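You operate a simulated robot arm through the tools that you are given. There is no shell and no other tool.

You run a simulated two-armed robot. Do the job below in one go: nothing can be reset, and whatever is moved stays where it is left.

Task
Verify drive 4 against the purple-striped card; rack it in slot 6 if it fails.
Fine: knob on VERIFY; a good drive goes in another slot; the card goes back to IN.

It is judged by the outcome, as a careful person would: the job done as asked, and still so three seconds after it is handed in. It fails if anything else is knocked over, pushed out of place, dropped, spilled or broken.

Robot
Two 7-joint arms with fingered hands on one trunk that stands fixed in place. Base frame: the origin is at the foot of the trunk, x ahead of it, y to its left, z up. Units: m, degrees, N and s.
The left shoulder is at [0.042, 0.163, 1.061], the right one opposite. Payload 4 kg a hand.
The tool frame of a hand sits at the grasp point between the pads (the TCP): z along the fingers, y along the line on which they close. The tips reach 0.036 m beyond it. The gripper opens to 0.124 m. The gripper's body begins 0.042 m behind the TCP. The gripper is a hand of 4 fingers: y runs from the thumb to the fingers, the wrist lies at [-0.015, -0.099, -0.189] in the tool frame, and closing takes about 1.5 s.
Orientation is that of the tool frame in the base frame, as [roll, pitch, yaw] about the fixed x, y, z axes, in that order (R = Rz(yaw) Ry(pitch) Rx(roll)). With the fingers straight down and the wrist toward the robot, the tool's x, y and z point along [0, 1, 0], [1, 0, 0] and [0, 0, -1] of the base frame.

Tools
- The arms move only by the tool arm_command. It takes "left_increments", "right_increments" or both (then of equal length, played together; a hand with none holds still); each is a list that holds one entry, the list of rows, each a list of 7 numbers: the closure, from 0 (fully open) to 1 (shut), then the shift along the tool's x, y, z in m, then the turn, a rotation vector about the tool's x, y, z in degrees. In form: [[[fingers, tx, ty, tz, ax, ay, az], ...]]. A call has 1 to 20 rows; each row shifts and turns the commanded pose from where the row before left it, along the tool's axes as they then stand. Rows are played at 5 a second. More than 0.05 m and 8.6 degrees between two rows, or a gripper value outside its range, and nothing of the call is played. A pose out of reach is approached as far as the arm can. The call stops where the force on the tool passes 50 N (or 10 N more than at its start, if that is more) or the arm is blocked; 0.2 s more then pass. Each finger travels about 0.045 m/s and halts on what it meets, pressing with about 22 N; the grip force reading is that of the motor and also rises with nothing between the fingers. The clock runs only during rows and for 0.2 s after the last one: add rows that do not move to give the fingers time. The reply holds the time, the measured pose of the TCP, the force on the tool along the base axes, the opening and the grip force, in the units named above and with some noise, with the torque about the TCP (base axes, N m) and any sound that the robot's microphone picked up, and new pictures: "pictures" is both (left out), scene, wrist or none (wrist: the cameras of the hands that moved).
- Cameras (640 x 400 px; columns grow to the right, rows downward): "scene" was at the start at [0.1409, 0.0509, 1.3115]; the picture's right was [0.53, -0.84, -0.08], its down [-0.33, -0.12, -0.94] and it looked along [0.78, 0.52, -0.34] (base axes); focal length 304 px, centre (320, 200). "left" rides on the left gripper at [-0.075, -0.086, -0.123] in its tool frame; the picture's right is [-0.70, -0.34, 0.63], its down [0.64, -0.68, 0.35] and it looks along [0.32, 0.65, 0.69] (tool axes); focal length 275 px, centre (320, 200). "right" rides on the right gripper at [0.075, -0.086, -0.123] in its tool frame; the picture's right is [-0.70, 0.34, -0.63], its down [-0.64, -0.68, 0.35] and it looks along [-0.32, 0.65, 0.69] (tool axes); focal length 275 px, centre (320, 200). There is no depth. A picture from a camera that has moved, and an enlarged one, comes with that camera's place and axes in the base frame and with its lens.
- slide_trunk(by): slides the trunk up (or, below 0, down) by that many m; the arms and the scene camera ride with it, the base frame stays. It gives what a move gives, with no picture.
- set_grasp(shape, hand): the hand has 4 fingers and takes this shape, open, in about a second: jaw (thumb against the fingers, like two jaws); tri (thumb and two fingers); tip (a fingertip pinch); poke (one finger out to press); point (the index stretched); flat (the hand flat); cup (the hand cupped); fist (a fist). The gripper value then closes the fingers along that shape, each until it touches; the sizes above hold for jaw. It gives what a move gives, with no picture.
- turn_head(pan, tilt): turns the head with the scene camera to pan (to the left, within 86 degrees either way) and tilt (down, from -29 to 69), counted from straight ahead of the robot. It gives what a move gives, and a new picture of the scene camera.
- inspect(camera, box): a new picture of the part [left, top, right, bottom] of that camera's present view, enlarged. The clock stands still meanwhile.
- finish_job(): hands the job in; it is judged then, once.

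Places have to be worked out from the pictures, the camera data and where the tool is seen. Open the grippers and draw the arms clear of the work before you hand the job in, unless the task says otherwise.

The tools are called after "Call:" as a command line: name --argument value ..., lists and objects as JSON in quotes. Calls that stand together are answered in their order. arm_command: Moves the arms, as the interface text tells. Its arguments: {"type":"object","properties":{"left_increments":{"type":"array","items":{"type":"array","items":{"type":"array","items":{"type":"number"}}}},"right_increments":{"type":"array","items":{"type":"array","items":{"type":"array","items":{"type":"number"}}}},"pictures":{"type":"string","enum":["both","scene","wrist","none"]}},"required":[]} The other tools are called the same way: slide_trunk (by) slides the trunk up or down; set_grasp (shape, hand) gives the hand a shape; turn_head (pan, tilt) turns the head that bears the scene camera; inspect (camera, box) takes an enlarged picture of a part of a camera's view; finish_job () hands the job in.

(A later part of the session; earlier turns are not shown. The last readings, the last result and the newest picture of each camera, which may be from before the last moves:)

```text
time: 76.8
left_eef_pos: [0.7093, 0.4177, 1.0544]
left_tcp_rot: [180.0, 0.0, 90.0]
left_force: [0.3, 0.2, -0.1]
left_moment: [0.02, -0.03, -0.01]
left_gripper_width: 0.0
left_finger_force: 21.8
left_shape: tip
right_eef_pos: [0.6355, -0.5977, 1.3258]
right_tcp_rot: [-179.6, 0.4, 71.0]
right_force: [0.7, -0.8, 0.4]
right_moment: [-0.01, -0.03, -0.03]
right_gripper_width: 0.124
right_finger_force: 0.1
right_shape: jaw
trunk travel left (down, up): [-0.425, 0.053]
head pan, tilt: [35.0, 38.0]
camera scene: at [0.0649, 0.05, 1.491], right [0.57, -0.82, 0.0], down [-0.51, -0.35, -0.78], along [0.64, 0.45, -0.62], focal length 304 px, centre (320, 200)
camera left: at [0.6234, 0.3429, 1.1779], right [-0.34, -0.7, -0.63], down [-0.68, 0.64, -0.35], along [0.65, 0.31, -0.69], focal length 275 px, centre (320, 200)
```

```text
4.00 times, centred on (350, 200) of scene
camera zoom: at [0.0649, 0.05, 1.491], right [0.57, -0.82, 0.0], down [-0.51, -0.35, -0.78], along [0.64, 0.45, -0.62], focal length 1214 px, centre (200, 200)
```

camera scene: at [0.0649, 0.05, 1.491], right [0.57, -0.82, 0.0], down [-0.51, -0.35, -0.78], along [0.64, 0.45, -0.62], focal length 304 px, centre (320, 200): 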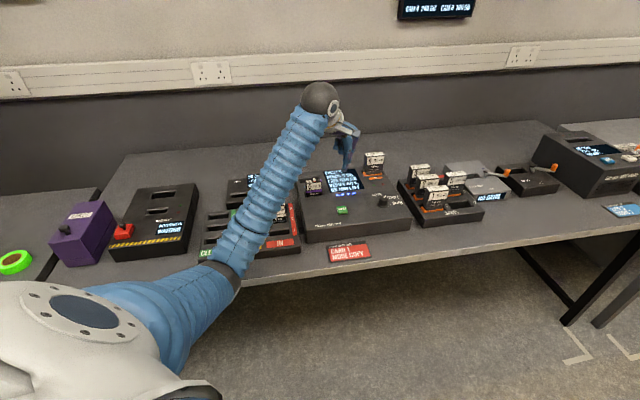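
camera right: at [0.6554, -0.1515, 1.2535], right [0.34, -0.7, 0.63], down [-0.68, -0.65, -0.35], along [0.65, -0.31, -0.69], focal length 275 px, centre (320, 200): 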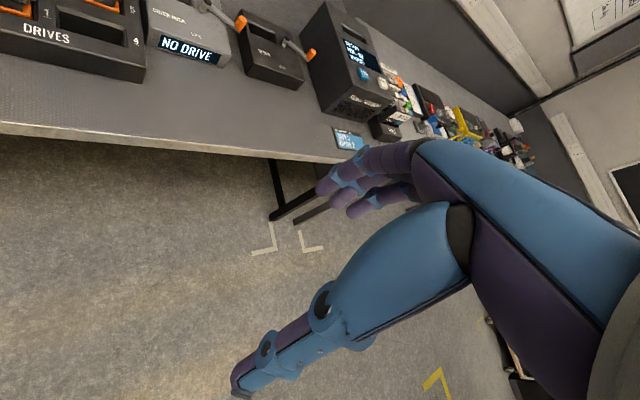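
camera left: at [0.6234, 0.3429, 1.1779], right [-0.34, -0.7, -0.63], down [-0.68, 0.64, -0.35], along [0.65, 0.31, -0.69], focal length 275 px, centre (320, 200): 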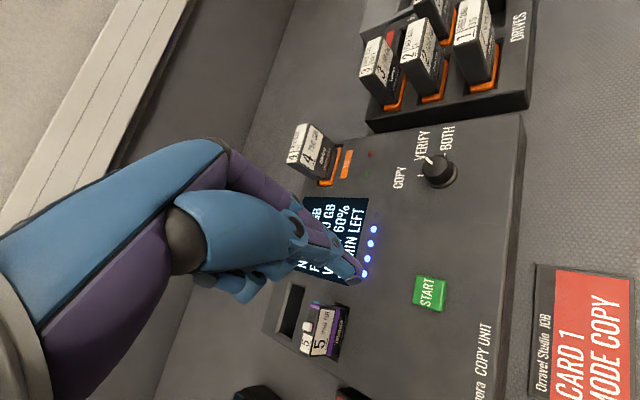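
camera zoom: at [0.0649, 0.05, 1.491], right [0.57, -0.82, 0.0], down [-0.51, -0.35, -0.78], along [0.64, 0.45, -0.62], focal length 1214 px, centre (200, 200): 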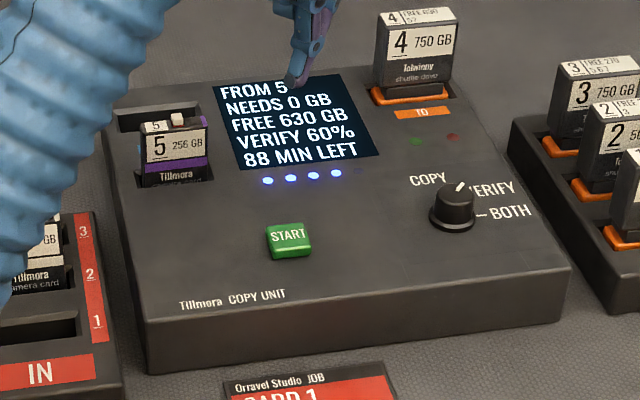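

VERIFY is at 60 %. While it finishes I'll reset the hand to the jaw shape.

Call:
set_grasp --hand "left" --shape "jaw"

Call:
arm_command --left_increments '[[[0, 0, 0, -0.02, 0, 0, 0], [0, 0, 0, -0.02, 0, 0, 0], [0, 0, 0, 0, 0, 0, 0], [0, 0, 0, 0, 0, 0, 0]]]' --pictures "both"

Call:
inspect --camera "scene" --box '[290, 150, 410, 250]'

```text
time: 77.7
left_eef_pos: [0.7099, 0.417, 1.0544]
left_tcp_rot: [180.0, 0.1, 90.0]
left_force: [-0.4, -0.1, -0.4]
left_moment: [0.0, -0.01, 0.03]
left_gripper_width: 0.1236
left_finger_force: 0.0
left_shape: jaw
right_eef_pos: [0.6363, -0.5981, 1.3249]
right_tcp_rot: [-179.6, 0.5, 71.0]
right_force: [0.3, 0.8, 0.2]
right_moment: [0.0, -0.01, -0.04]
right_gripper_width: 0.1241
right_finger_force: 0.0
right_shape: jaw
trunk travel left (down, up): [-0.425, 0.053]
head pan, tilt: [35.0, 38.0]
```

```text
time: 78.7
left_eef_pos: [0.7093, 0.4181, 1.0938]
left_tcp_rot: [179.8, 0.1, 89.9]
left_force: [0.1, 0.3, -0.2]
left_moment: [-0.01, 0.01, 0.0]
left_gripper_width: 0.1235
left_finger_force: 0.1
left_shape: jaw
right_eef_pos: [0.6353, -0.598, 1.3271]
right_tcp_rot: [-179.6, 0.5, 70.9]
right_force: [-0.4, 0.6, 0.3]
right_moment: [0.01, 0.0, 0.0]
right_gripper_width: 0.124
right_finger_force: 0.0
right_shape: jaw
trunk travel left (down, up): [-0.425, 0.053]
head pan, tilt: [35.0, 38.0]
camera scene: at [0.0648, 0.05, 1.491], right [0.57, -0.82, 0.0], down [-0.51, -0.35, -0.78], along [0.64, 0.45, -0.62], focal length 304 px, centre (320, 200)
camera left: at [0.6237, 0.3432, 1.2173], right [-0.34, -0.7, -0.63], down [-0.68, 0.64, -0.35], along [0.65, 0.31, -0.69], focal length 275 px, centre (320, 200)
```

scene: 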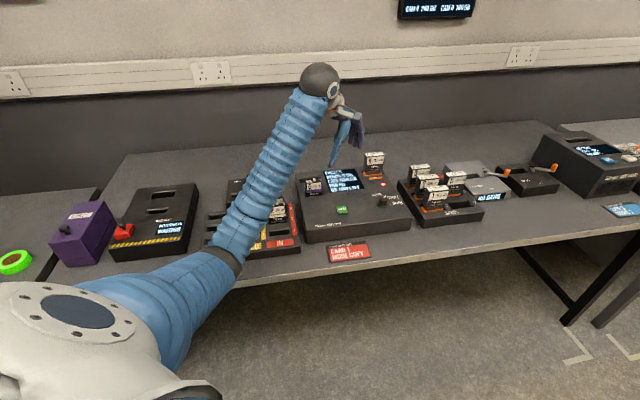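
left: 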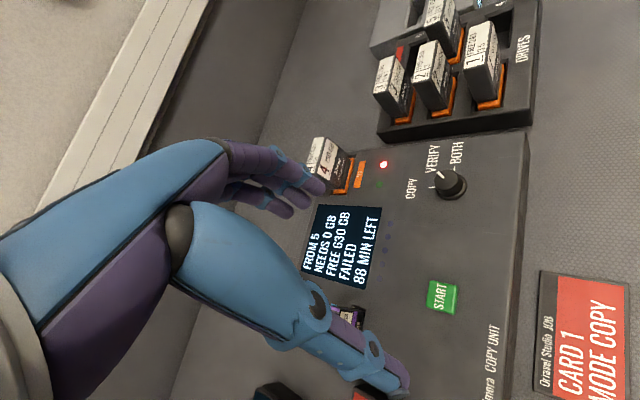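

```text
4.00 times, centred on (350, 200) of scene
camera zoom: at [0.0648, 0.05, 1.491], right [0.57, -0.82, 0.0], down [-0.51, -0.35, -0.78], along [0.64, 0.45, -0.62], focal length 1214 px, centre (200, 200)
```

zoom: 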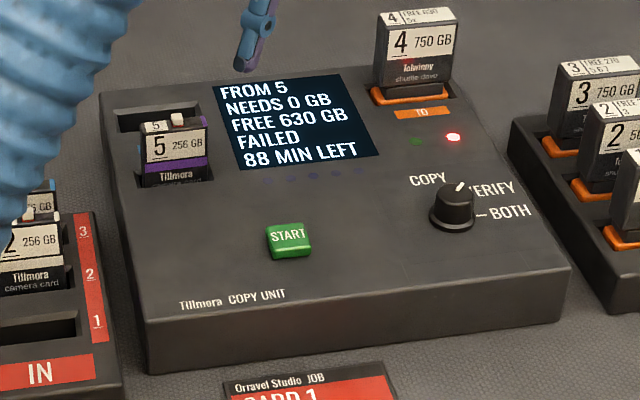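

The verify result is FAILED (red LED), so drive 4 belongs in rack slot 6. I'll turn the hand square to the bench with a 17° forward tilt (so the finger pads will be flush with the drive) and move above drive 4.

Call:
arm_command --left_increments '[[[0, 0, 0, 0, 0, 0, -5], [0, 0, 0, 0, 0, 0, -5], [0, 0, 0, 0, 0, 0, -5], [0, 0, 0, 0, 0, 0, -5], [0, 0, 0, 0, 0, 0, -5], [0, 0, 0, 0, 0, 0, -5], [0, 0, 0, 0, 0, 0, -5], [0, 0, 0, 0, 0, 0, -5], [0, 0, 0, 0, 0, 0, -5], [0, 0, 0, 0, -5.7, 0, 0], [0, 0, 0, 0, -5.7, 0, 0], [0, 0, 0, 0, -5.6, 0, 0], [0, 0, 0, 0, 0, 0, 0]]]' --pictures "none"

Call:
arm_command --left_increments '[[[0, -0.0168, 0.01903, 0.00582, 0, 0, 0], [0, -0.0168, 0.01903, 0.00582, 0, 0, 0], [0, -0.0168, 0.01903, 0.00582, 0, 0, 0], [0, -0.0168, 0.01903, 0.00582, 0, 0, 0], [0, -0.0168, 0.01903, 0.00582, 0, 0, 0], [0, -0.0168, 0.01903, 0.00582, 0, 0, 0], [0, -0.0168, 0.01903, 0.00582, 0, 0, 0], [0, -0.0168, 0.01903, 0.00582, 0, 0, 0], [0, -0.0168, 0.01903, 0.00582, 0, 0, 0], [0, -0.0168, 0.01903, 0.00582, 0, 0, 0], [0, 0, 0, 0, 0, 0, 0]]]' --pictures "both"

```text
time: 81.5
left_eef_pos: [0.709, 0.4169, 1.0939]
left_tcp_rot: [163.0, 0.1, 135.0]
left_force: [0.7, 0.2, 0.5]
left_moment: [-0.04, -0.02, 0.01]
left_gripper_width: 0.124
left_finger_force: 0.0
left_shape: jaw
right_eef_pos: [0.6359, -0.5979, 1.326]
right_tcp_rot: [-179.6, 0.6, 71.0]
right_force: [0.2, -0.7, 0.3]
right_moment: [0.0, 0.02, 0.0]
right_gripper_width: 0.1238
right_finger_force: 0.0
right_shape: jaw
trunk travel left (down, up): [-0.425, 0.053]
head pan, tilt: [35.0, 38.0]
```

```text
time: 83.9
left_eef_pos: [0.9672, 0.439, 1.0928]
left_tcp_rot: [163.0, 0.1, 134.9]
left_force: [-0.4, 0.1, -0.8]
left_moment: [0.02, -0.01, -0.02]
left_gripper_width: 0.1236
left_finger_force: 0.0
left_shape: jaw
right_eef_pos: [0.6349, -0.5973, 1.3264]
right_tcp_rot: [-179.6, 0.6, 71.0]
right_force: [0.6, -0.4, 0.6]
right_moment: [0.01, 0.01, 0.01]
right_gripper_width: 0.1239
right_finger_force: 0.1
right_shape: jaw
trunk travel left (down, up): [-0.425, 0.053]
head pan, tilt: [35.0, 38.0]
camera scene: at [0.0645, 0.0504, 1.491], right [0.57, -0.82, 0.0], down [-0.51, -0.35, -0.78], along [0.64, 0.45, -0.62], focal length 304 px, centre (320, 200)
camera left: at [0.9384, 0.3033, 1.1871], right [0.4, -0.59, -0.7], down [-0.84, 0.07, -0.53], along [0.36, 0.8, -0.47], focal length 275 px, centre (320, 200)
```

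scene: 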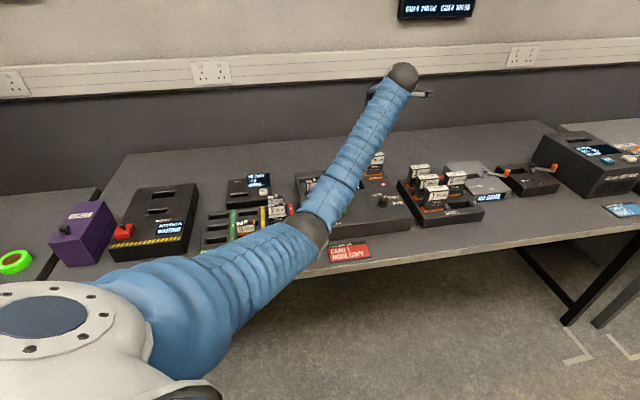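
left: 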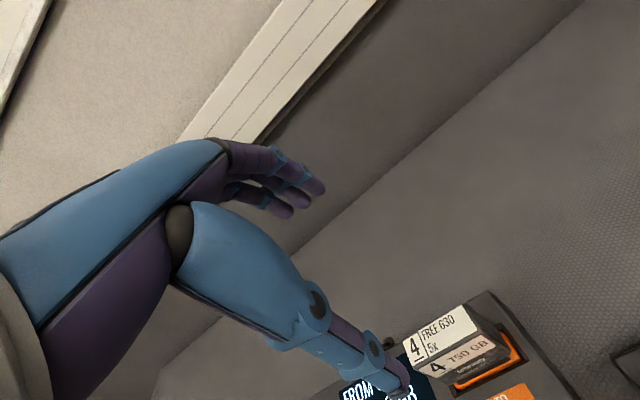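

The arm reaches well here. Before grasping, I'll scout over slot 6 with the empty hand to measure it and confirm reach.

Call:
arm_command --left_increments '[[[0, -0.022, -0.0091, -0.0028, 0, 0, 0], [0, -0.022, -0.0091, -0.0028, 0, 0, 0], [0, -0.022, -0.0091, -0.0028, 0, 0, 0], [0, -0.022, -0.0091, -0.0028, 0, 0, 0], [0, -0.022, -0.0091, -0.0028, 0, 0, 0], [0, -0.022, -0.0091, -0.0028, 0, 0, 0], [0, -0.022, -0.0091, -0.0028, 0, 0, 0], [0, -0.022, -0.0091, -0.0028, 0, 0, 0], [0, -0.022, -0.0091, -0.0028, 0, 0, 0], [0, -0.022, -0.0091, -0.0028, 0, 0, 0], [0, 0, 0, 0, 0, 0, 0]]]' --pictures "both"

Call:
inspect --camera "left" --box '[340, 180, 640, 400]'

Call:
inspect --camera "scene" --box '[360, 140, 520, 260]'

```text
time: 86.3
left_eef_pos: [1.0577, 0.2159, 1.0939]
left_tcp_rot: [162.9, 0.0, 135.0]
left_force: [0.5, -0.1, 0.1]
left_moment: [-0.01, -0.03, 0.03]
left_gripper_width: 0.1237
left_finger_force: 0.1
left_shape: jaw
right_eef_pos: [0.6363, -0.5968, 1.325]
right_tcp_rot: [-179.6, 0.6, 71.0]
right_force: [0.1, 0.3, 0.0]
right_moment: [-0.04, 0.02, 0.04]
right_gripper_width: 0.124
right_finger_force: 0.1
right_shape: jaw
trunk travel left (down, up): [-0.425, 0.053]
head pan, tilt: [35.0, 38.0]
camera scene: at [0.0649, 0.0505, 1.4909], right [0.57, -0.82, 0.0], down [-0.51, -0.35, -0.78], along [0.64, 0.45, -0.62], focal length 304 px, centre (320, 200)
camera left: at [1.027, 0.0806, 1.1872], right [0.4, -0.59, -0.7], down [-0.84, 0.07, -0.53], along [0.36, 0.8, -0.47], focal length 275 px, centre (320, 200)
```

scene: 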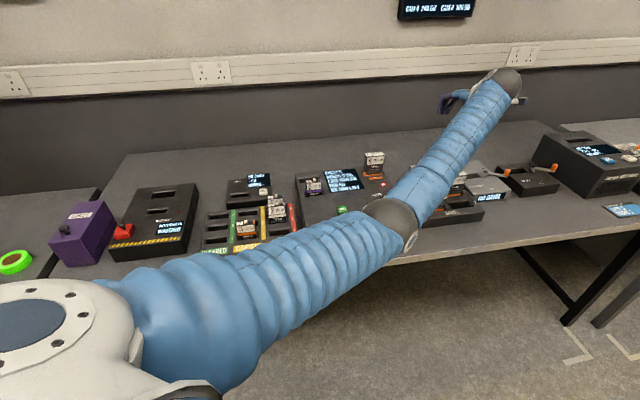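
left: 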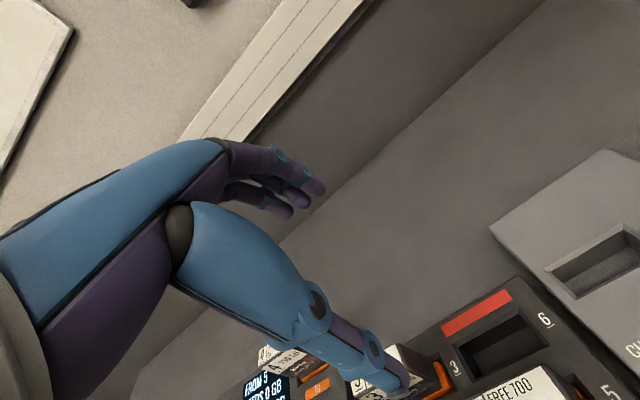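

```text
1.82 times, centred on (490, 290) of left
camera zoom: at [1.027, 0.0806, 1.1872], right [0.4, -0.59, -0.7], down [-0.84, 0.07, -0.53], along [0.36, 0.8, -0.47], focal length 500 px, centre (11, 36)
```

zoom: 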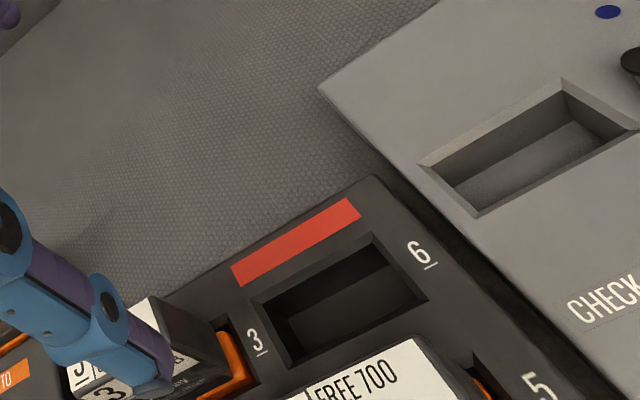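

```text
3.33 times, centred on (440, 200) of scene
camera zoom: at [0.0649, 0.0505, 1.4909], right [0.57, -0.82, 0.0], down [-0.51, -0.35, -0.78], along [0.64, 0.45, -0.62], focal length 1012 px, centre (-80, 200)
```

zoom: 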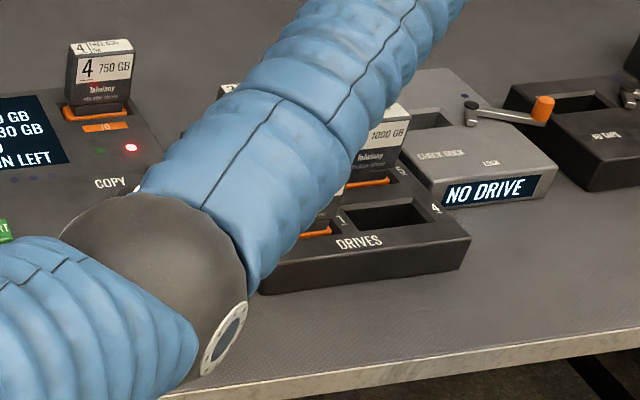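

Slot 6 (marked by a red strip) is free and reachable: centre about u=0.610, v=0.911, rack top z≈0.84. Now back over drive 4 to measure it precisely for the grasp.

Call:
arm_command --left_increments '[[[0, 0.022, 0.0091, 0.0028, 0, 0, 0], [0, 0.022, 0.0091, 0.0028, 0, 0, 0], [0, 0.022, 0.0091, 0.0028, 0, 0, 0], [0, 0.022, 0.0091, 0.0028, 0, 0, 0], [0, 0.022, 0.0091, 0.0028, 0, 0, 0], [0, 0.022, 0.0091, 0.0028, 0, 0, 0], [0, 0.022, 0.0091, 0.0028, 0, 0, 0], [0, 0.022, 0.0091, 0.0028, 0, 0, 0], [0, 0.022, 0.0091, 0.0028, 0, 0, 0], [0, 0.022, 0.0091, 0.0028, 0, 0, 0], [0.2, 0, -0.0146, 0.0478, 0, 0, 0], [0.4, 0, 0, 0, 0, 0, 0], [0.5, 0, 0, 0, 0, 0, 0]]]' --pictures "both"

Call:
inspect --camera "left" --box '[320, 200, 560, 400]'

Call:
inspect --camera "scene" --box '[340, 60, 440, 220]'

```text
time: 89.1
left_eef_pos: [0.9703, 0.4402, 1.0425]
left_tcp_rot: [163.0, 0.1, 134.9]
left_force: [-0.1, 0.4, -0.5]
left_moment: [-0.02, -0.01, -0.02]
left_gripper_width: 0.0622
left_finger_force: 0.1
left_shape: jaw
right_eef_pos: [0.6359, -0.5972, 1.3258]
right_tcp_rot: [-179.5, 0.5, 71.0]
right_force: [-0.7, -0.1, 0.8]
right_moment: [0.0, -0.01, -0.03]
right_gripper_width: 0.1241
right_finger_force: 0.0
right_shape: jaw
trunk travel left (down, up): [-0.425, 0.053]
head pan, tilt: [35.0, 38.0]
camera scene: at [0.0652, 0.0499, 1.491], right [0.57, -0.82, 0.0], down [-0.51, -0.35, -0.78], along [0.64, 0.45, -0.62], focal length 304 px, centre (320, 200)
camera left: at [0.9394, 0.3028, 1.1372], right [0.4, -0.59, -0.7], down [-0.84, 0.07, -0.53], along [0.36, 0.8, -0.47], focal length 275 px, centre (320, 200)
```

scene: 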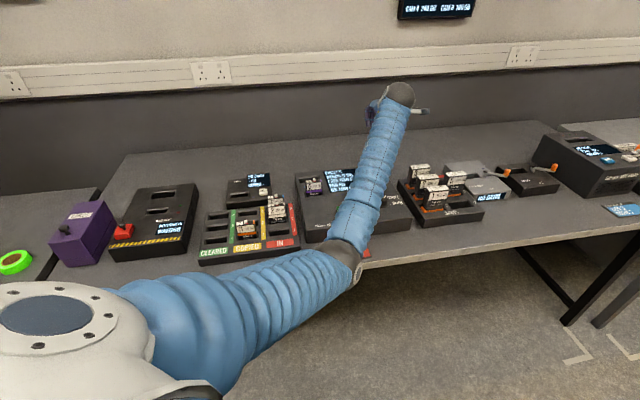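
left: 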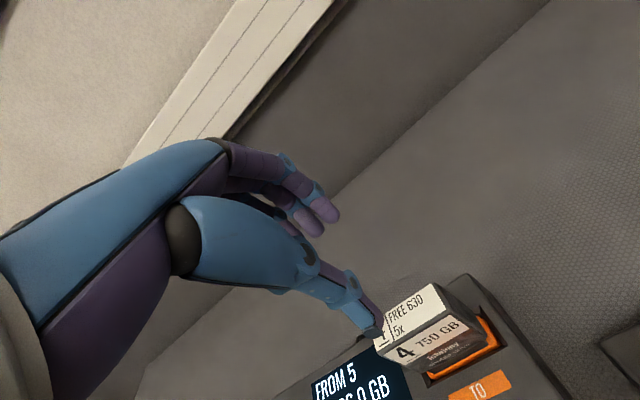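

```text
2.00 times, centred on (440, 300) of left
camera zoom: at [0.9394, 0.3028, 1.1372], right [0.4, -0.59, -0.7], down [-0.84, 0.07, -0.53], along [0.36, 0.8, -0.47], focal length 551 px, centre (80, 0)
```

zoom: 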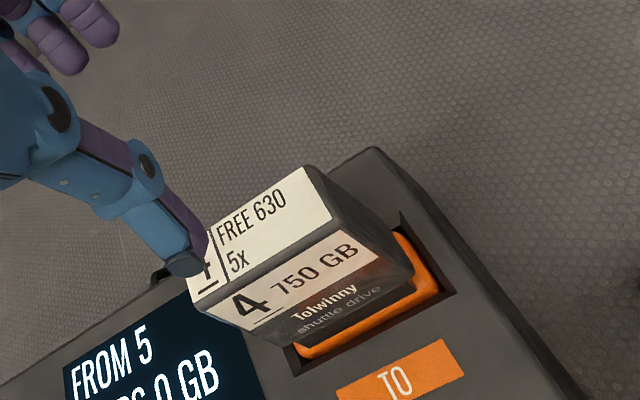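

```text
2.50 times, centred on (390, 140) of scene
camera zoom: at [0.0652, 0.0499, 1.491], right [0.57, -0.82, 0.0], down [-0.51, -0.35, -0.78], along [0.64, 0.45, -0.62], focal length 759 px, centre (145, 350)
```

zoom: 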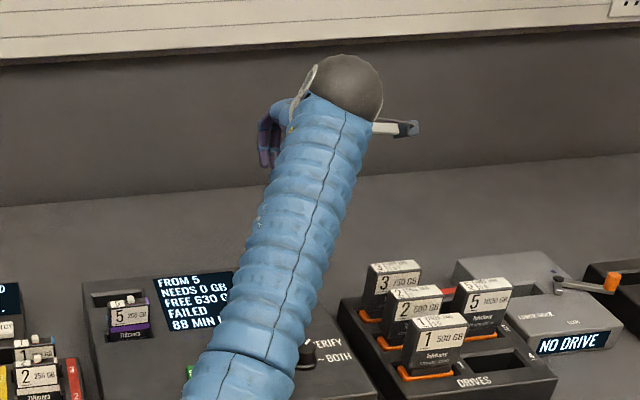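

Triangulated drive 4: cap about 65 × 22 mm centred at u≈0.370, v≈0.9925, top z≈0.945. I'll align the open jaw over it and come down halfway to check.

Call:
arm_command --left_increments '[[[0.55, -0.001, -0.0131, -0.004, 0, 0, 0], [0.55, 0, -0.0044, 0.0143, 0, 0, 0], [0.55, 0, -0.0044, 0.0143, 0, 0, 0], [0.55, 0, -0.0044, 0.0143, 0, 0, 0], [0.55, 0, 0, 0, 0, 0, 0]]]' --pictures "wrist"

Call:
inspect --camera "left" --box '[240, 160, 500, 400]'

```text
time: 90.3
left_eef_pos: [0.959, 0.4285, 0.9991]
left_tcp_rot: [163.1, 0.1, 135.0]
left_force: [-0.6, -0.2, 0.3]
left_moment: [0.01, -0.01, -0.01]
left_gripper_width: 0.0559
left_finger_force: 0.0
left_shape: jaw
right_eef_pos: [0.6354, -0.5978, 1.3264]
right_tcp_rot: [-179.6, 0.5, 70.9]
right_force: [-0.3, -0.4, -0.2]
right_moment: [-0.02, -0.03, 0.03]
right_gripper_width: 0.124
right_finger_force: 0.0
right_shape: jaw
trunk travel left (down, up): [-0.425, 0.053]
head pan, tilt: [35.0, 38.0]
camera left: at [0.9296, 0.2924, 1.0926], right [0.4, -0.59, -0.7], down [-0.84, 0.07, -0.53], along [0.36, 0.8, -0.47], focal length 275 px, centre (320, 200)
```

left: 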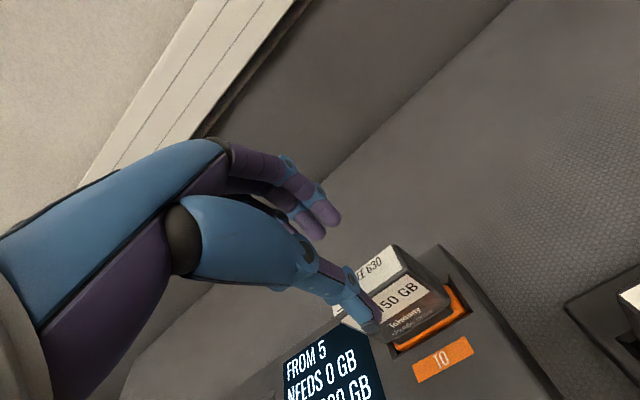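

```text
1.67 times, centred on (370, 280) of left
camera zoom: at [0.9296, 0.2924, 1.0926], right [0.4, -0.59, -0.7], down [-0.84, 0.07, -0.53], along [0.36, 0.8, -0.47], focal length 459 px, centre (237, 67)
```

zoom: 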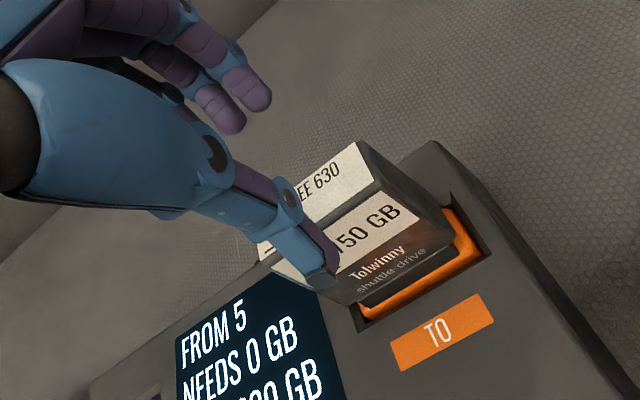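

The alignment checks out: thumb about 16 mm in front and fingers about 15 mm behind the drive cap. Descending to grip height.

Call:
arm_command --left_increments '[[[0.55, 0, -0.0046, 0.015, 0, 0, 0], [0.55, 0, -0.0046, 0.015, 0, 0, 0], [0.55, 0, -0.0045, 0.015, 0, 0, 0], [0.55, 0, 0, 0, 0, 0, 0]]]' --pictures "wrist"

Call:
inspect --camera "left" --box '[240, 160, 500, 400]'

```text
time: 91.3
left_eef_pos: [0.9604, 0.429, 0.9515]
left_tcp_rot: [163.0, 0.2, 135.0]
left_force: [-0.2, -0.1, 0.6]
left_moment: [0.03, 0.01, -0.01]
left_gripper_width: 0.0559
left_finger_force: 0.0
left_shape: jaw
right_eef_pos: [0.6349, -0.5976, 1.327]
right_tcp_rot: [-179.6, 0.5, 70.9]
right_force: [-0.4, 0.4, 0.4]
right_moment: [-0.03, 0.02, 0.02]
right_gripper_width: 0.1239
right_finger_force: 0.0
right_shape: jaw
trunk travel left (down, up): [-0.425, 0.053]
head pan, tilt: [35.0, 38.0]
camera left: at [0.9293, 0.2921, 1.0456], right [0.4, -0.59, -0.7], down [-0.84, 0.07, -0.53], along [0.36, 0.8, -0.47], focal length 275 px, centre (320, 200)
```

left: 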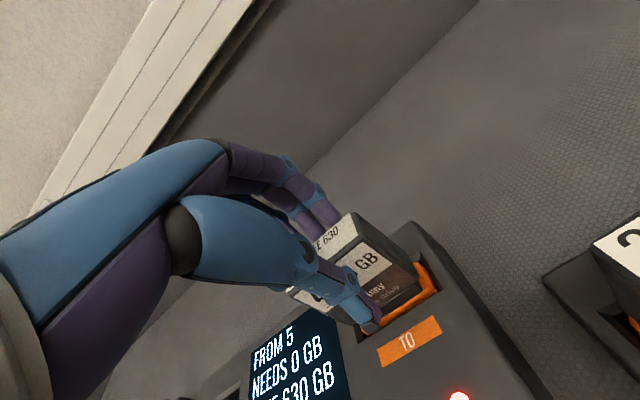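

```text
1.67 times, centred on (370, 280) of left
camera zoom: at [0.9293, 0.2921, 1.0456], right [0.4, -0.59, -0.7], down [-0.84, 0.07, -0.53], along [0.36, 0.8, -0.47], focal length 459 px, centre (237, 67)
```

zoom: 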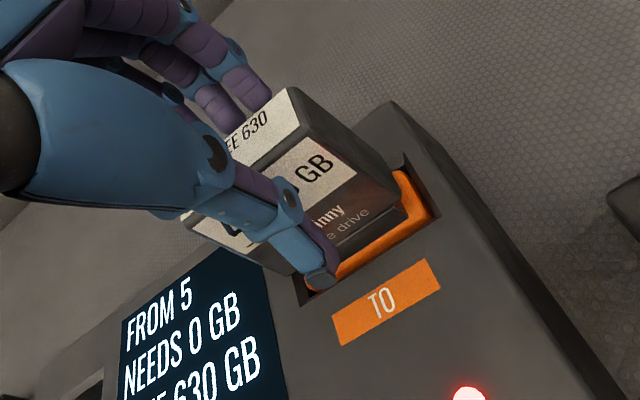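

Thumb is in front and fingers behind the cap. Closing the grip on drive 4.

Call:
arm_command --left_increments '[[[1, 0, 0, 0, 0, 0, 0], [1, 0, 0, 0, 0, 0, 0], [1, 0, 0, 0, 0, 0, 0], [1, 0, 0, 0, 0, 0, 0], [1, 0, 0, 0, 0, 0, 0], [1, 0, 0, 0, 0, 0, 0]]]' --pictures "wrist"

Call:
inspect --camera "left" --box '[240, 160, 500, 400]'

```text
time: 92.7
left_eef_pos: [0.9604, 0.4298, 0.9531]
left_tcp_rot: [162.9, 0.1, 134.9]
left_force: [1.0, 0.6, 1.0]
left_moment: [0.16, -0.1, -0.09]
left_gripper_width: 0.0289
left_finger_force: 21.9
left_shape: jaw
right_eef_pos: [0.6353, -0.5973, 1.3251]
right_tcp_rot: [-179.6, 0.6, 71.0]
right_force: [0.3, 0.1, 0.0]
right_moment: [0.01, 0.03, 0.02]
right_gripper_width: 0.124
right_finger_force: 0.0
right_shape: jaw
trunk travel left (down, up): [-0.425, 0.053]
head pan, tilt: [35.0, 38.0]
camera left: at [0.9295, 0.2924, 1.0454], right [0.4, -0.59, -0.7], down [-0.84, 0.07, -0.53], along [0.36, 0.8, -0.47], focal length 275 px, centre (320, 200)
```

left: 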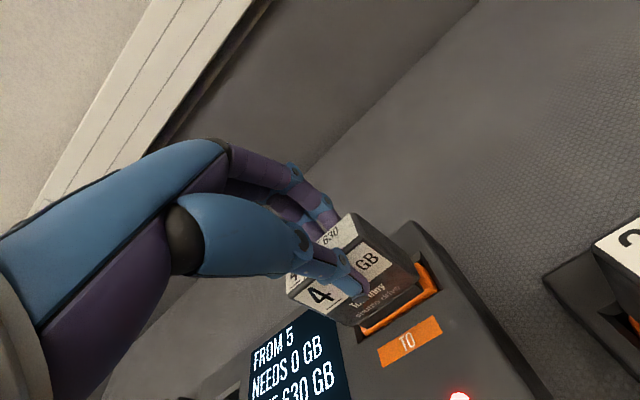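

```text
1.67 times, centred on (370, 280) of left
camera zoom: at [0.9295, 0.2924, 1.0454], right [0.4, -0.59, -0.7], down [-0.84, 0.07, -0.53], along [0.36, 0.8, -0.47], focal length 459 px, centre (237, 67)
```

zoom: 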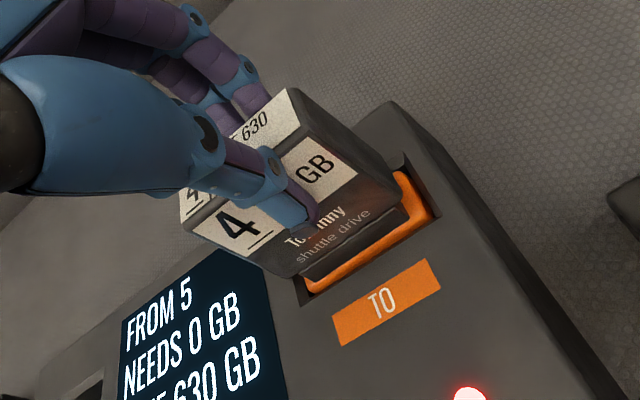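

Firm grip on the drive. Lifting it slowly straight up.

Call:
arm_command --left_increments '[[[1, 0, 0.0015, -0.0048, 0, 0, 0], [1, 0, 0.0015, -0.0048, 0, 0, 0], [1, 0, 0.0029, -0.0096, 0, 0, 0], [1, 0, 0.0029, -0.0096, 0, 0, 0], [1, 0, 0.0029, -0.0096, 0, 0, 0], [1, 0, 0, 0, 0, 0, 0]]]' --pictures "wrist"

Call:
inspect --camera "left" --box '[240, 160, 500, 400]'

```text
time: 94.1
left_eef_pos: [0.9603, 0.4283, 0.9916]
left_tcp_rot: [162.9, 0.1, 134.9]
left_force: [-0.3, 0.2, -3.2]
left_moment: [0.0, 0.0, -0.01]
left_gripper_width: 0.0285
left_finger_force: 22.4
left_shape: jaw
right_eef_pos: [0.6361, -0.5965, 1.3256]
right_tcp_rot: [-179.6, 0.6, 71.0]
right_force: [0.0, 0.1, -1.3]
right_moment: [0.01, -0.01, 0.02]
right_gripper_width: 0.1239
right_finger_force: 0.0
right_shape: jaw
trunk travel left (down, up): [-0.425, 0.053]
head pan, tilt: [35.0, 38.0]
camera left: at [0.9296, 0.2926, 1.0856], right [0.4, -0.59, -0.7], down [-0.84, 0.07, -0.53], along [0.36, 0.8, -0.47], focal length 275 px, centre (320, 200)
```

left: 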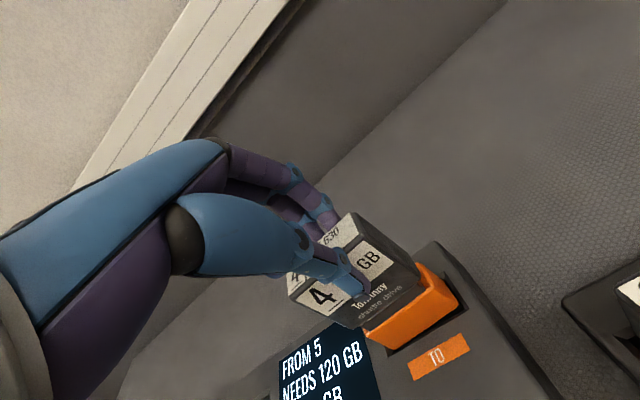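

```text
1.67 times, centred on (370, 280) of left
camera zoom: at [0.9296, 0.2926, 1.0856], right [0.4, -0.59, -0.7], down [-0.84, 0.07, -0.53], along [0.36, 0.8, -0.47], focal length 459 px, centre (237, 67)
```

zoom: 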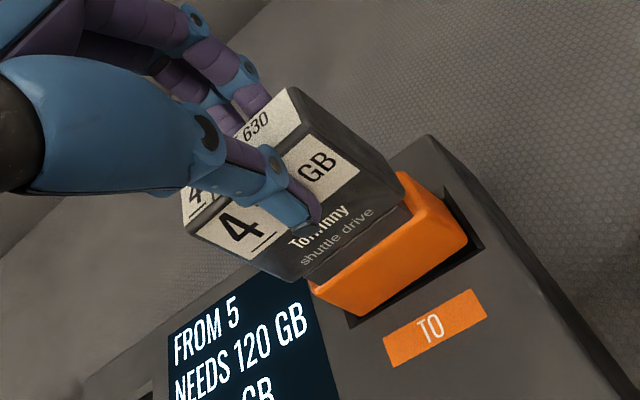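

The drive slides out cleanly (about 2.7 N). Raising it further to clear everything, then checking its attitude.

Call:
arm_command --left_increments '[[[1, 0, 0.00585, -0.0191, 0, 0, 0], [1, 0, 0.00585, -0.0191, 0, 0, 0], [1, 0, 0.00585, -0.0191, 0, 0, 0], [1, 0, 0.00585, -0.0191, 0, 0, 0], [1, 0, 0.00585, -0.0191, 0, 0, 0], [1, 0, 0.00585, -0.0191, 0, 0, 0], [1, 0, 0, 0, 0, 0, 0]]]' --pictures "both"

Call:
inspect --camera "left" --box '[260, 180, 460, 380]'

Call:
inspect --camera "scene" --box '[330, 60, 450, 180]'

```text
time: 95.7
left_eef_pos: [0.9604, 0.4297, 1.1127]
left_tcp_rot: [163.1, 0.0, 135.0]
left_force: [-0.5, -0.4, -4.0]
left_moment: [-0.03, 0.03, 0.0]
left_gripper_width: 0.0279
left_finger_force: 22.3
left_shape: jaw
right_eef_pos: [0.6356, -0.5961, 1.3256]
right_tcp_rot: [-179.6, 0.6, 70.9]
right_force: [0.0, 0.3, 0.2]
right_moment: [-0.01, 0.02, -0.01]
right_gripper_width: 0.124
right_finger_force: 0.0
right_shape: jaw
trunk travel left (down, up): [-0.425, 0.053]
head pan, tilt: [35.0, 38.0]
camera scene: at [0.0655, 0.0502, 1.4909], right [0.57, -0.82, 0.0], down [-0.51, -0.35, -0.78], along [0.64, 0.45, -0.62], focal length 304 px, centre (320, 200)
camera left: at [0.9298, 0.2934, 1.2054], right [0.4, -0.59, -0.7], down [-0.85, 0.07, -0.53], along [0.36, 0.8, -0.47], focal length 275 px, centre (320, 200)
```

scene: 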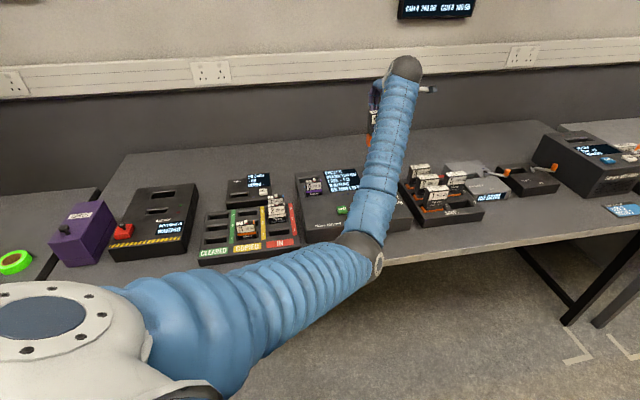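
left: 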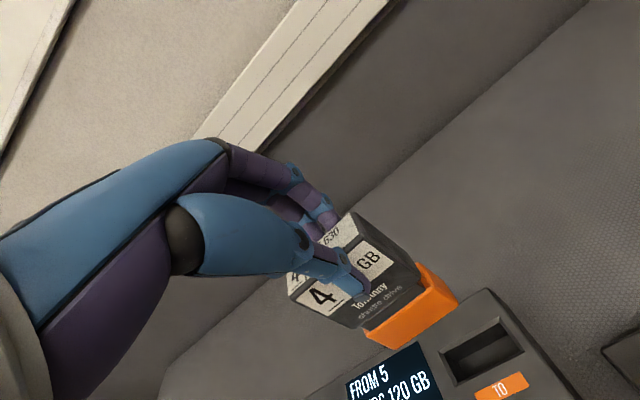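

```text
2.00 times, centred on (360, 280) of left
camera zoom: at [0.9298, 0.2934, 1.2054], right [0.4, -0.59, -0.7], down [-0.85, 0.07, -0.53], along [0.36, 0.8, -0.47], focal length 551 px, centre (240, 40)
```

zoom: 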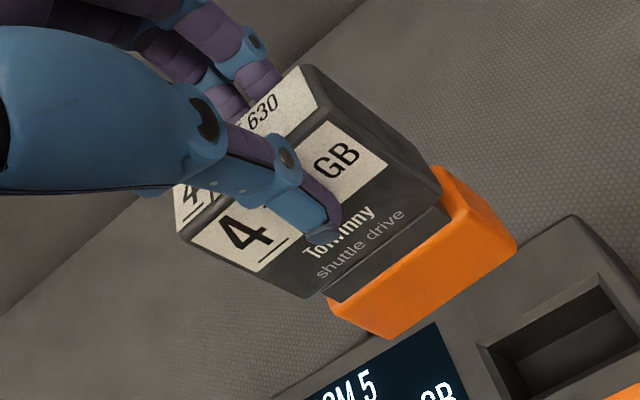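

```text
3.33 times, centred on (390, 120) of scene
camera zoom: at [0.0655, 0.0502, 1.4909], right [0.57, -0.82, 0.0], down [-0.51, -0.35, -0.78], along [0.64, 0.45, -0.62], focal length 1012 px, centre (87, 467)
```

zoom: 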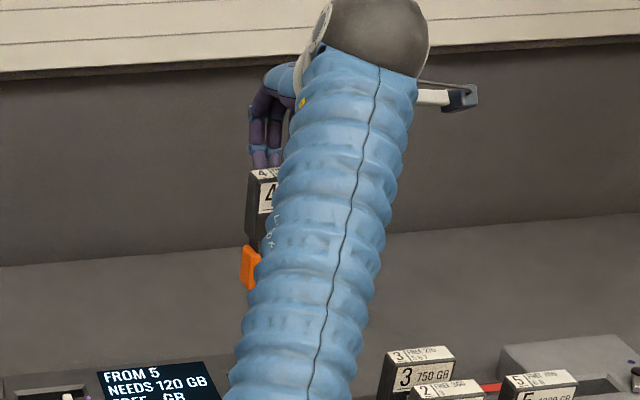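

The drive kept its upright attitude in the grip. Its bottom is about 130 mm below the TCP. Carrying it slowly over to slot 6 at safe height.

Call:
arm_command --left_increments '[[[1, -0.02, -0.0065, -0.002, 0, 0, 0], [1, -0.02, -0.0065, -0.002, 0, 0, 0], [1, -0.02, -0.0065, -0.002, 0, 0, 0], [1, -0.02, -0.0065, -0.002, 0, 0, 0], [1, -0.02, -0.0065, -0.002, 0, 0, 0], [1, -0.02, -0.0065, -0.002, 0, 0, 0], [1, -0.02, -0.0065, -0.002, 0, 0, 0], [1, -0.02, -0.0065, -0.002, 0, 0, 0], [1, -0.02, -0.0065, -0.002, 0, 0, 0], [1, -0.02, -0.0065, -0.002, 0, 0, 0], [1, -0.02, -0.0065, -0.002, 0, 0, 0], [1, -0.02, -0.0065, -0.002, 0, 0, 0], [1, 0, 0, 0, 0, 0, 0]]]' --pictures "both"

Call:
inspect --camera "left" --box '[260, 180, 560, 400]'

Call:
inspect --camera "scene" --box '[380, 60, 540, 240]'

```text
time: 98.5
left_eef_pos: [1.0725, 0.2009, 1.1129]
left_tcp_rot: [162.9, 0.1, 134.9]
left_force: [-0.4, -0.5, -2.0]
left_moment: [-0.02, 0.0, 0.02]
left_gripper_width: 0.0283
left_finger_force: 21.9
left_shape: jaw
right_eef_pos: [0.637, -0.5978, 1.3258]
right_tcp_rot: [-179.7, 0.6, 71.1]
right_force: [-0.4, 0.4, 1.4]
right_moment: [-0.02, -0.02, 0.0]
right_gripper_width: 0.1243
right_finger_force: 0.2
right_shape: jaw
trunk travel left (down, up): [-0.425, 0.053]
head pan, tilt: [35.0, 38.0]
camera scene: at [0.0653, 0.0504, 1.4909], right [0.57, -0.82, 0.0], down [-0.51, -0.35, -0.78], along [0.64, 0.45, -0.62], focal length 304 px, centre (320, 200)
camera left: at [1.0417, 0.0652, 1.2059], right [0.4, -0.59, -0.7], down [-0.84, 0.07, -0.53], along [0.36, 0.8, -0.47], focal length 275 px, centre (320, 200)
```

scene: 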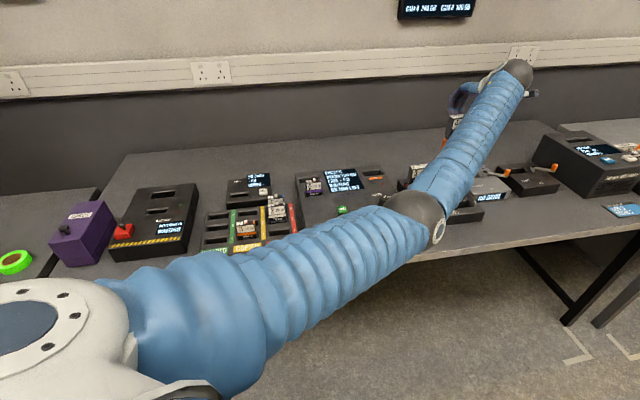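
left: 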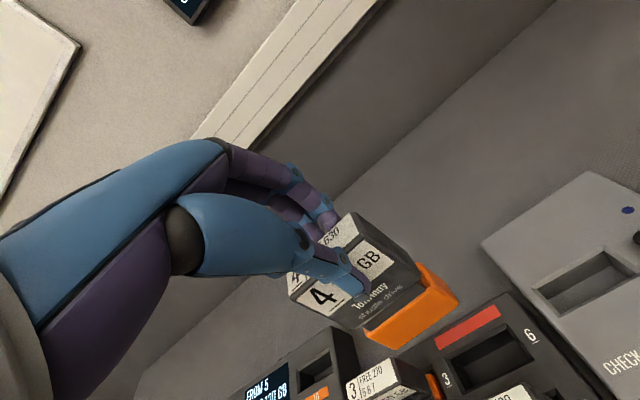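

```text
1.82 times, centred on (410, 290) of left
camera zoom: at [1.0417, 0.0652, 1.2059], right [0.4, -0.59, -0.7], down [-0.84, 0.07, -0.53], along [0.36, 0.8, -0.47], focal length 500 px, centre (156, 36)
```

zoom: 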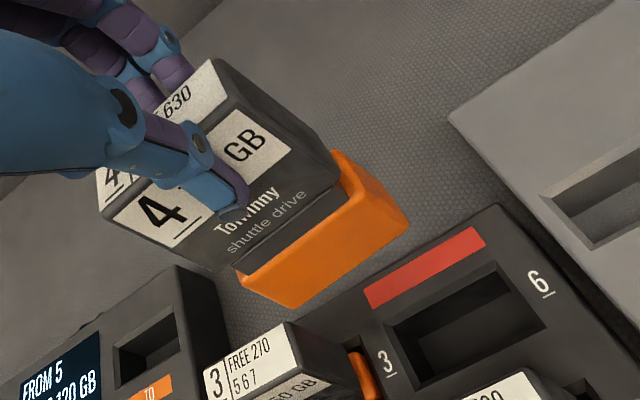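

```text
2.22 times, centred on (460, 150) of scene
camera zoom: at [0.0653, 0.0504, 1.4909], right [0.57, -0.82, 0.0], down [-0.51, -0.35, -0.78], along [0.64, 0.45, -0.62], focal length 674 px, centre (9, 311)
```

zoom: 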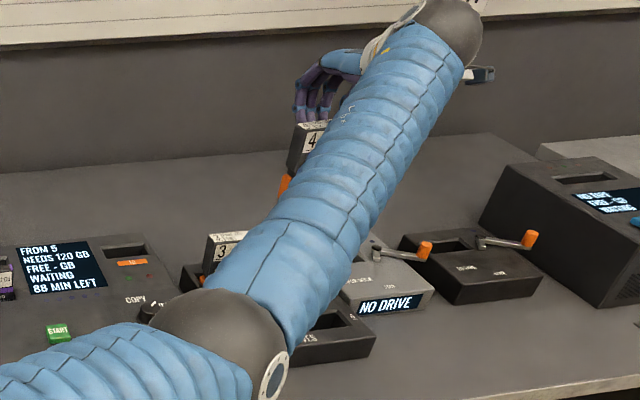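

Drive 4 hangs over slot 6 within about 1 mm by my measurement. Lowering 10 cm slowly, then re-checking against the slot.

Call:
arm_command --left_increments '[[[1, 0, -0.00585, 0.0191, 0, 0, 0], [1, 0, -0.00585, 0.0191, 0, 0, 0], [1, 0, -0.00585, 0.0191, 0, 0, 0], [1, 0, -0.00585, 0.0191, 0, 0, 0], [1, 0, -0.00585, 0.0191, 0, 0, 0], [1, 0, 0, 0, 0, 0, 0]]]' --pictures "both"

Call:
inspect --camera "left" --box '[280, 200, 500, 400]'

Call:
inspect --camera "scene" --box '[400, 100, 500, 220]'

```text
time: 99.9
left_eef_pos: [1.0729, 0.201, 1.0147]
left_tcp_rot: [163.0, 0.1, 135.0]
left_force: [-0.7, -0.2, -3.2]
left_moment: [-0.08, 0.02, 0.01]
left_gripper_width: 0.0284
left_finger_force: 22.4
left_shape: jaw
right_eef_pos: [0.6363, -0.5987, 1.3257]
right_tcp_rot: [-179.6, 0.5, 71.0]
right_force: [0.8, -0.9, 1.3]
right_moment: [-0.01, -0.02, 0.04]
right_gripper_width: 0.1241
right_finger_force: 0.0
right_shape: jaw
trunk travel left (down, up): [-0.425, 0.053]
head pan, tilt: [35.0, 38.0]
camera scene: at [0.0651, 0.0498, 1.491], right [0.57, -0.82, 0.0], down [-0.51, -0.35, -0.78], along [0.64, 0.45, -0.62], focal length 304 px, centre (320, 200)
camera left: at [1.042, 0.0656, 1.1072], right [0.4, -0.59, -0.7], down [-0.84, 0.07, -0.53], along [0.36, 0.8, -0.47], focal length 275 px, centre (320, 200)
```

scene: 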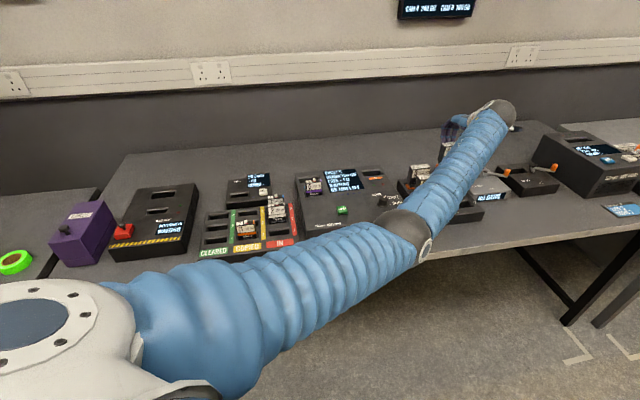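
left: 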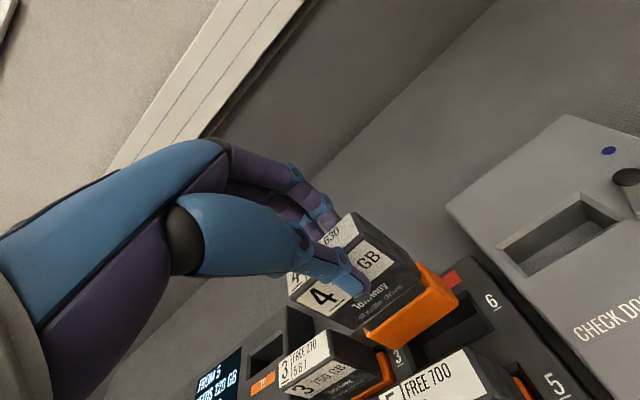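

```text
2.00 times, centred on (390, 300) of left
camera zoom: at [1.042, 0.0656, 1.1072], right [0.4, -0.59, -0.7], down [-0.84, 0.07, -0.53], along [0.36, 0.8, -0.47], focal length 551 px, centre (180, 0)
```

zoom: 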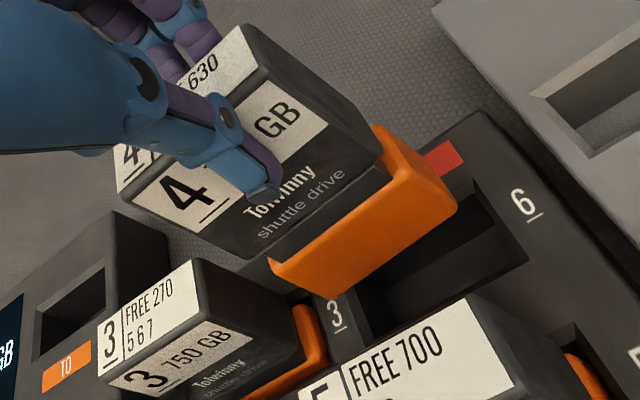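

```text
3.33 times, centred on (450, 160) of scene
camera zoom: at [0.0651, 0.0498, 1.491], right [0.57, -0.82, 0.0], down [-0.51, -0.35, -0.78], along [0.64, 0.45, -0.62], focal length 1012 px, centre (-113, 333)
```

zoom: 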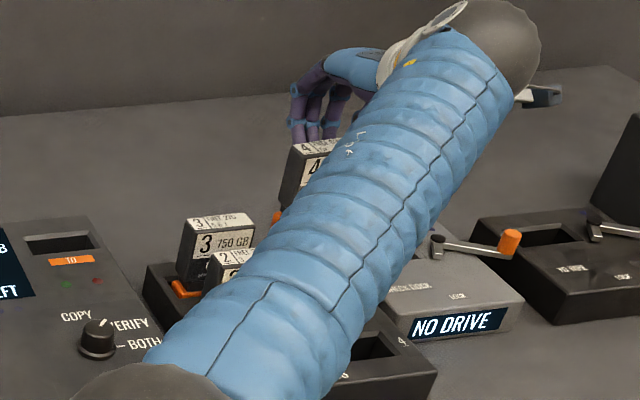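

The drive's bottom is about 45 mm above the rack and aligned with the slot to within 1–2 mm. Lowering 5.5 cm in 1 cm steps into the slot mouth.

Call:
arm_command --left_increments '[[[1, 0.001, -0.00292, 0.00956, 0, 0, 0], [1, 0, -0.00292, 0.00956, 0, 0, 0], [1, 0, -0.00292, 0.00956, 0, 0, 0], [1, 0, -0.00292, 0.00956, 0, 0, 0], [1, 0, -0.00146, 0.00478, 0, 0, 0], [1, 0, -0.00146, 0.00478, 0, 0, 0], [1, 0, 0, 0, 0, 0, 0]]]' --pictures "wrist"

Call:
inspect --camera "left" --box '[280, 200, 500, 400]'

```text
time: 101.5
left_eef_pos: [1.0724, 0.2018, 0.9639]
left_tcp_rot: [163.1, 0.0, 135.0]
left_force: [-0.3, 0.2, -3.3]
left_moment: [-0.06, 0.04, 0.02]
left_gripper_width: 0.028
left_finger_force: 21.9
left_shape: jaw
right_eef_pos: [0.6349, -0.5977, 1.3265]
right_tcp_rot: [-179.6, 0.5, 71.1]
right_force: [-0.9, -1.2, -0.3]
right_moment: [-0.01, -0.01, 0.03]
right_gripper_width: 0.1242
right_finger_force: 0.0
right_shape: jaw
trunk travel left (down, up): [-0.425, 0.053]
head pan, tilt: [35.0, 38.0]
camera left: at [1.0409, 0.0656, 1.0561], right [0.4, -0.59, -0.7], down [-0.84, 0.07, -0.53], along [0.36, 0.8, -0.47], focal length 275 px, centre (320, 200)
```

left: 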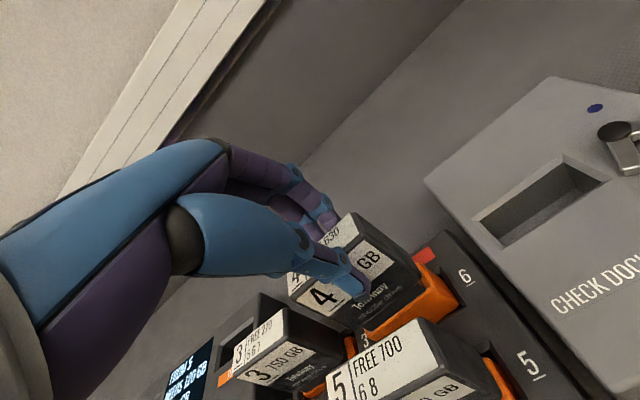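

```text
2.00 times, centred on (390, 300) of left
camera zoom: at [1.0409, 0.0656, 1.0561], right [0.4, -0.59, -0.7], down [-0.84, 0.07, -0.53], along [0.36, 0.8, -0.47], focal length 551 px, centre (180, 0)
```

zoom: 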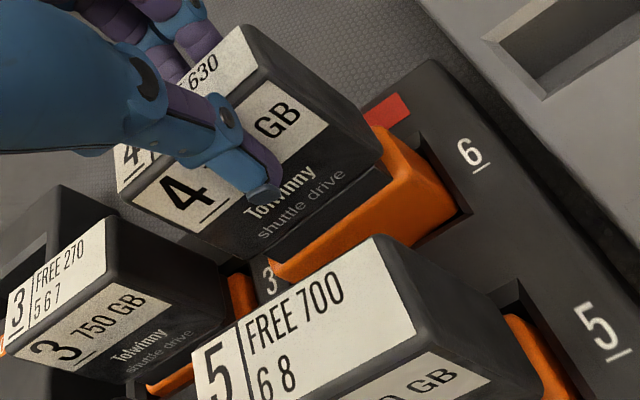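

No contact; the orange body is right at the slot mouth. Lowering another 1.5 cm in 5 mm steps.

Call:
arm_command --left_increments '[[[1, 0, -0.00146, 0.00478, 0, 0, 0], [1, 0, -0.00146, 0.00478, 0, 0, 0], [1, 0, -0.00146, 0.00478, 0, 0, 0], [1, 0, 0, 0, 0, 0, 0]]]' --pictures "wrist"

Call:
inspect --camera "left" --box '[280, 200, 500, 400]'

```text
time: 102.5
left_eef_pos: [1.0716, 0.2016, 0.9477]
left_tcp_rot: [163.0, 0.0, 134.9]
left_force: [-0.4, -0.5, -3.3]
left_moment: [-0.08, 0.02, 0.0]
left_gripper_width: 0.0278
left_finger_force: 22.1
left_shape: jaw
right_eef_pos: [0.6351, -0.598, 1.3255]
right_tcp_rot: [-179.5, 0.5, 71.0]
right_force: [0.0, -0.1, 0.3]
right_moment: [0.01, 0.0, 0.0]
right_gripper_width: 0.1239
right_finger_force: 0.0
right_shape: jaw
trunk travel left (down, up): [-0.425, 0.053]
head pan, tilt: [35.0, 38.0]
camera left: at [1.0409, 0.0656, 1.0408], right [0.4, -0.59, -0.7], down [-0.84, 0.07, -0.53], along [0.36, 0.8, -0.47], focal length 275 px, centre (320, 200)
```

left: 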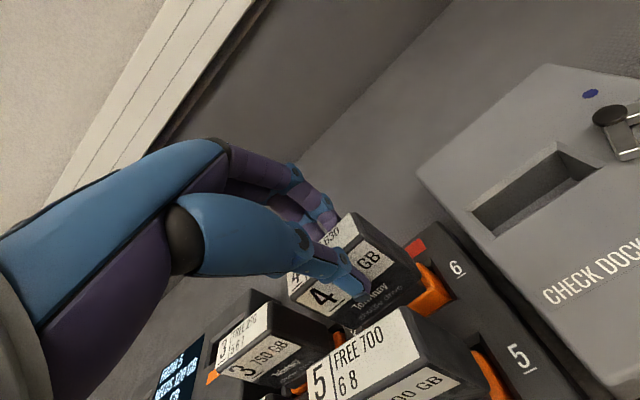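

```text
2.00 times, centred on (390, 300) of left
camera zoom: at [1.0409, 0.0656, 1.0408], right [0.4, -0.59, -0.7], down [-0.84, 0.07, -0.53], along [0.36, 0.8, -0.47], focal length 551 px, centre (180, 0)
```

zoom: 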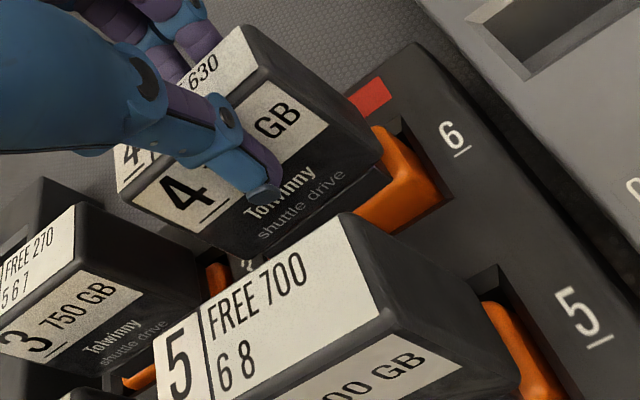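

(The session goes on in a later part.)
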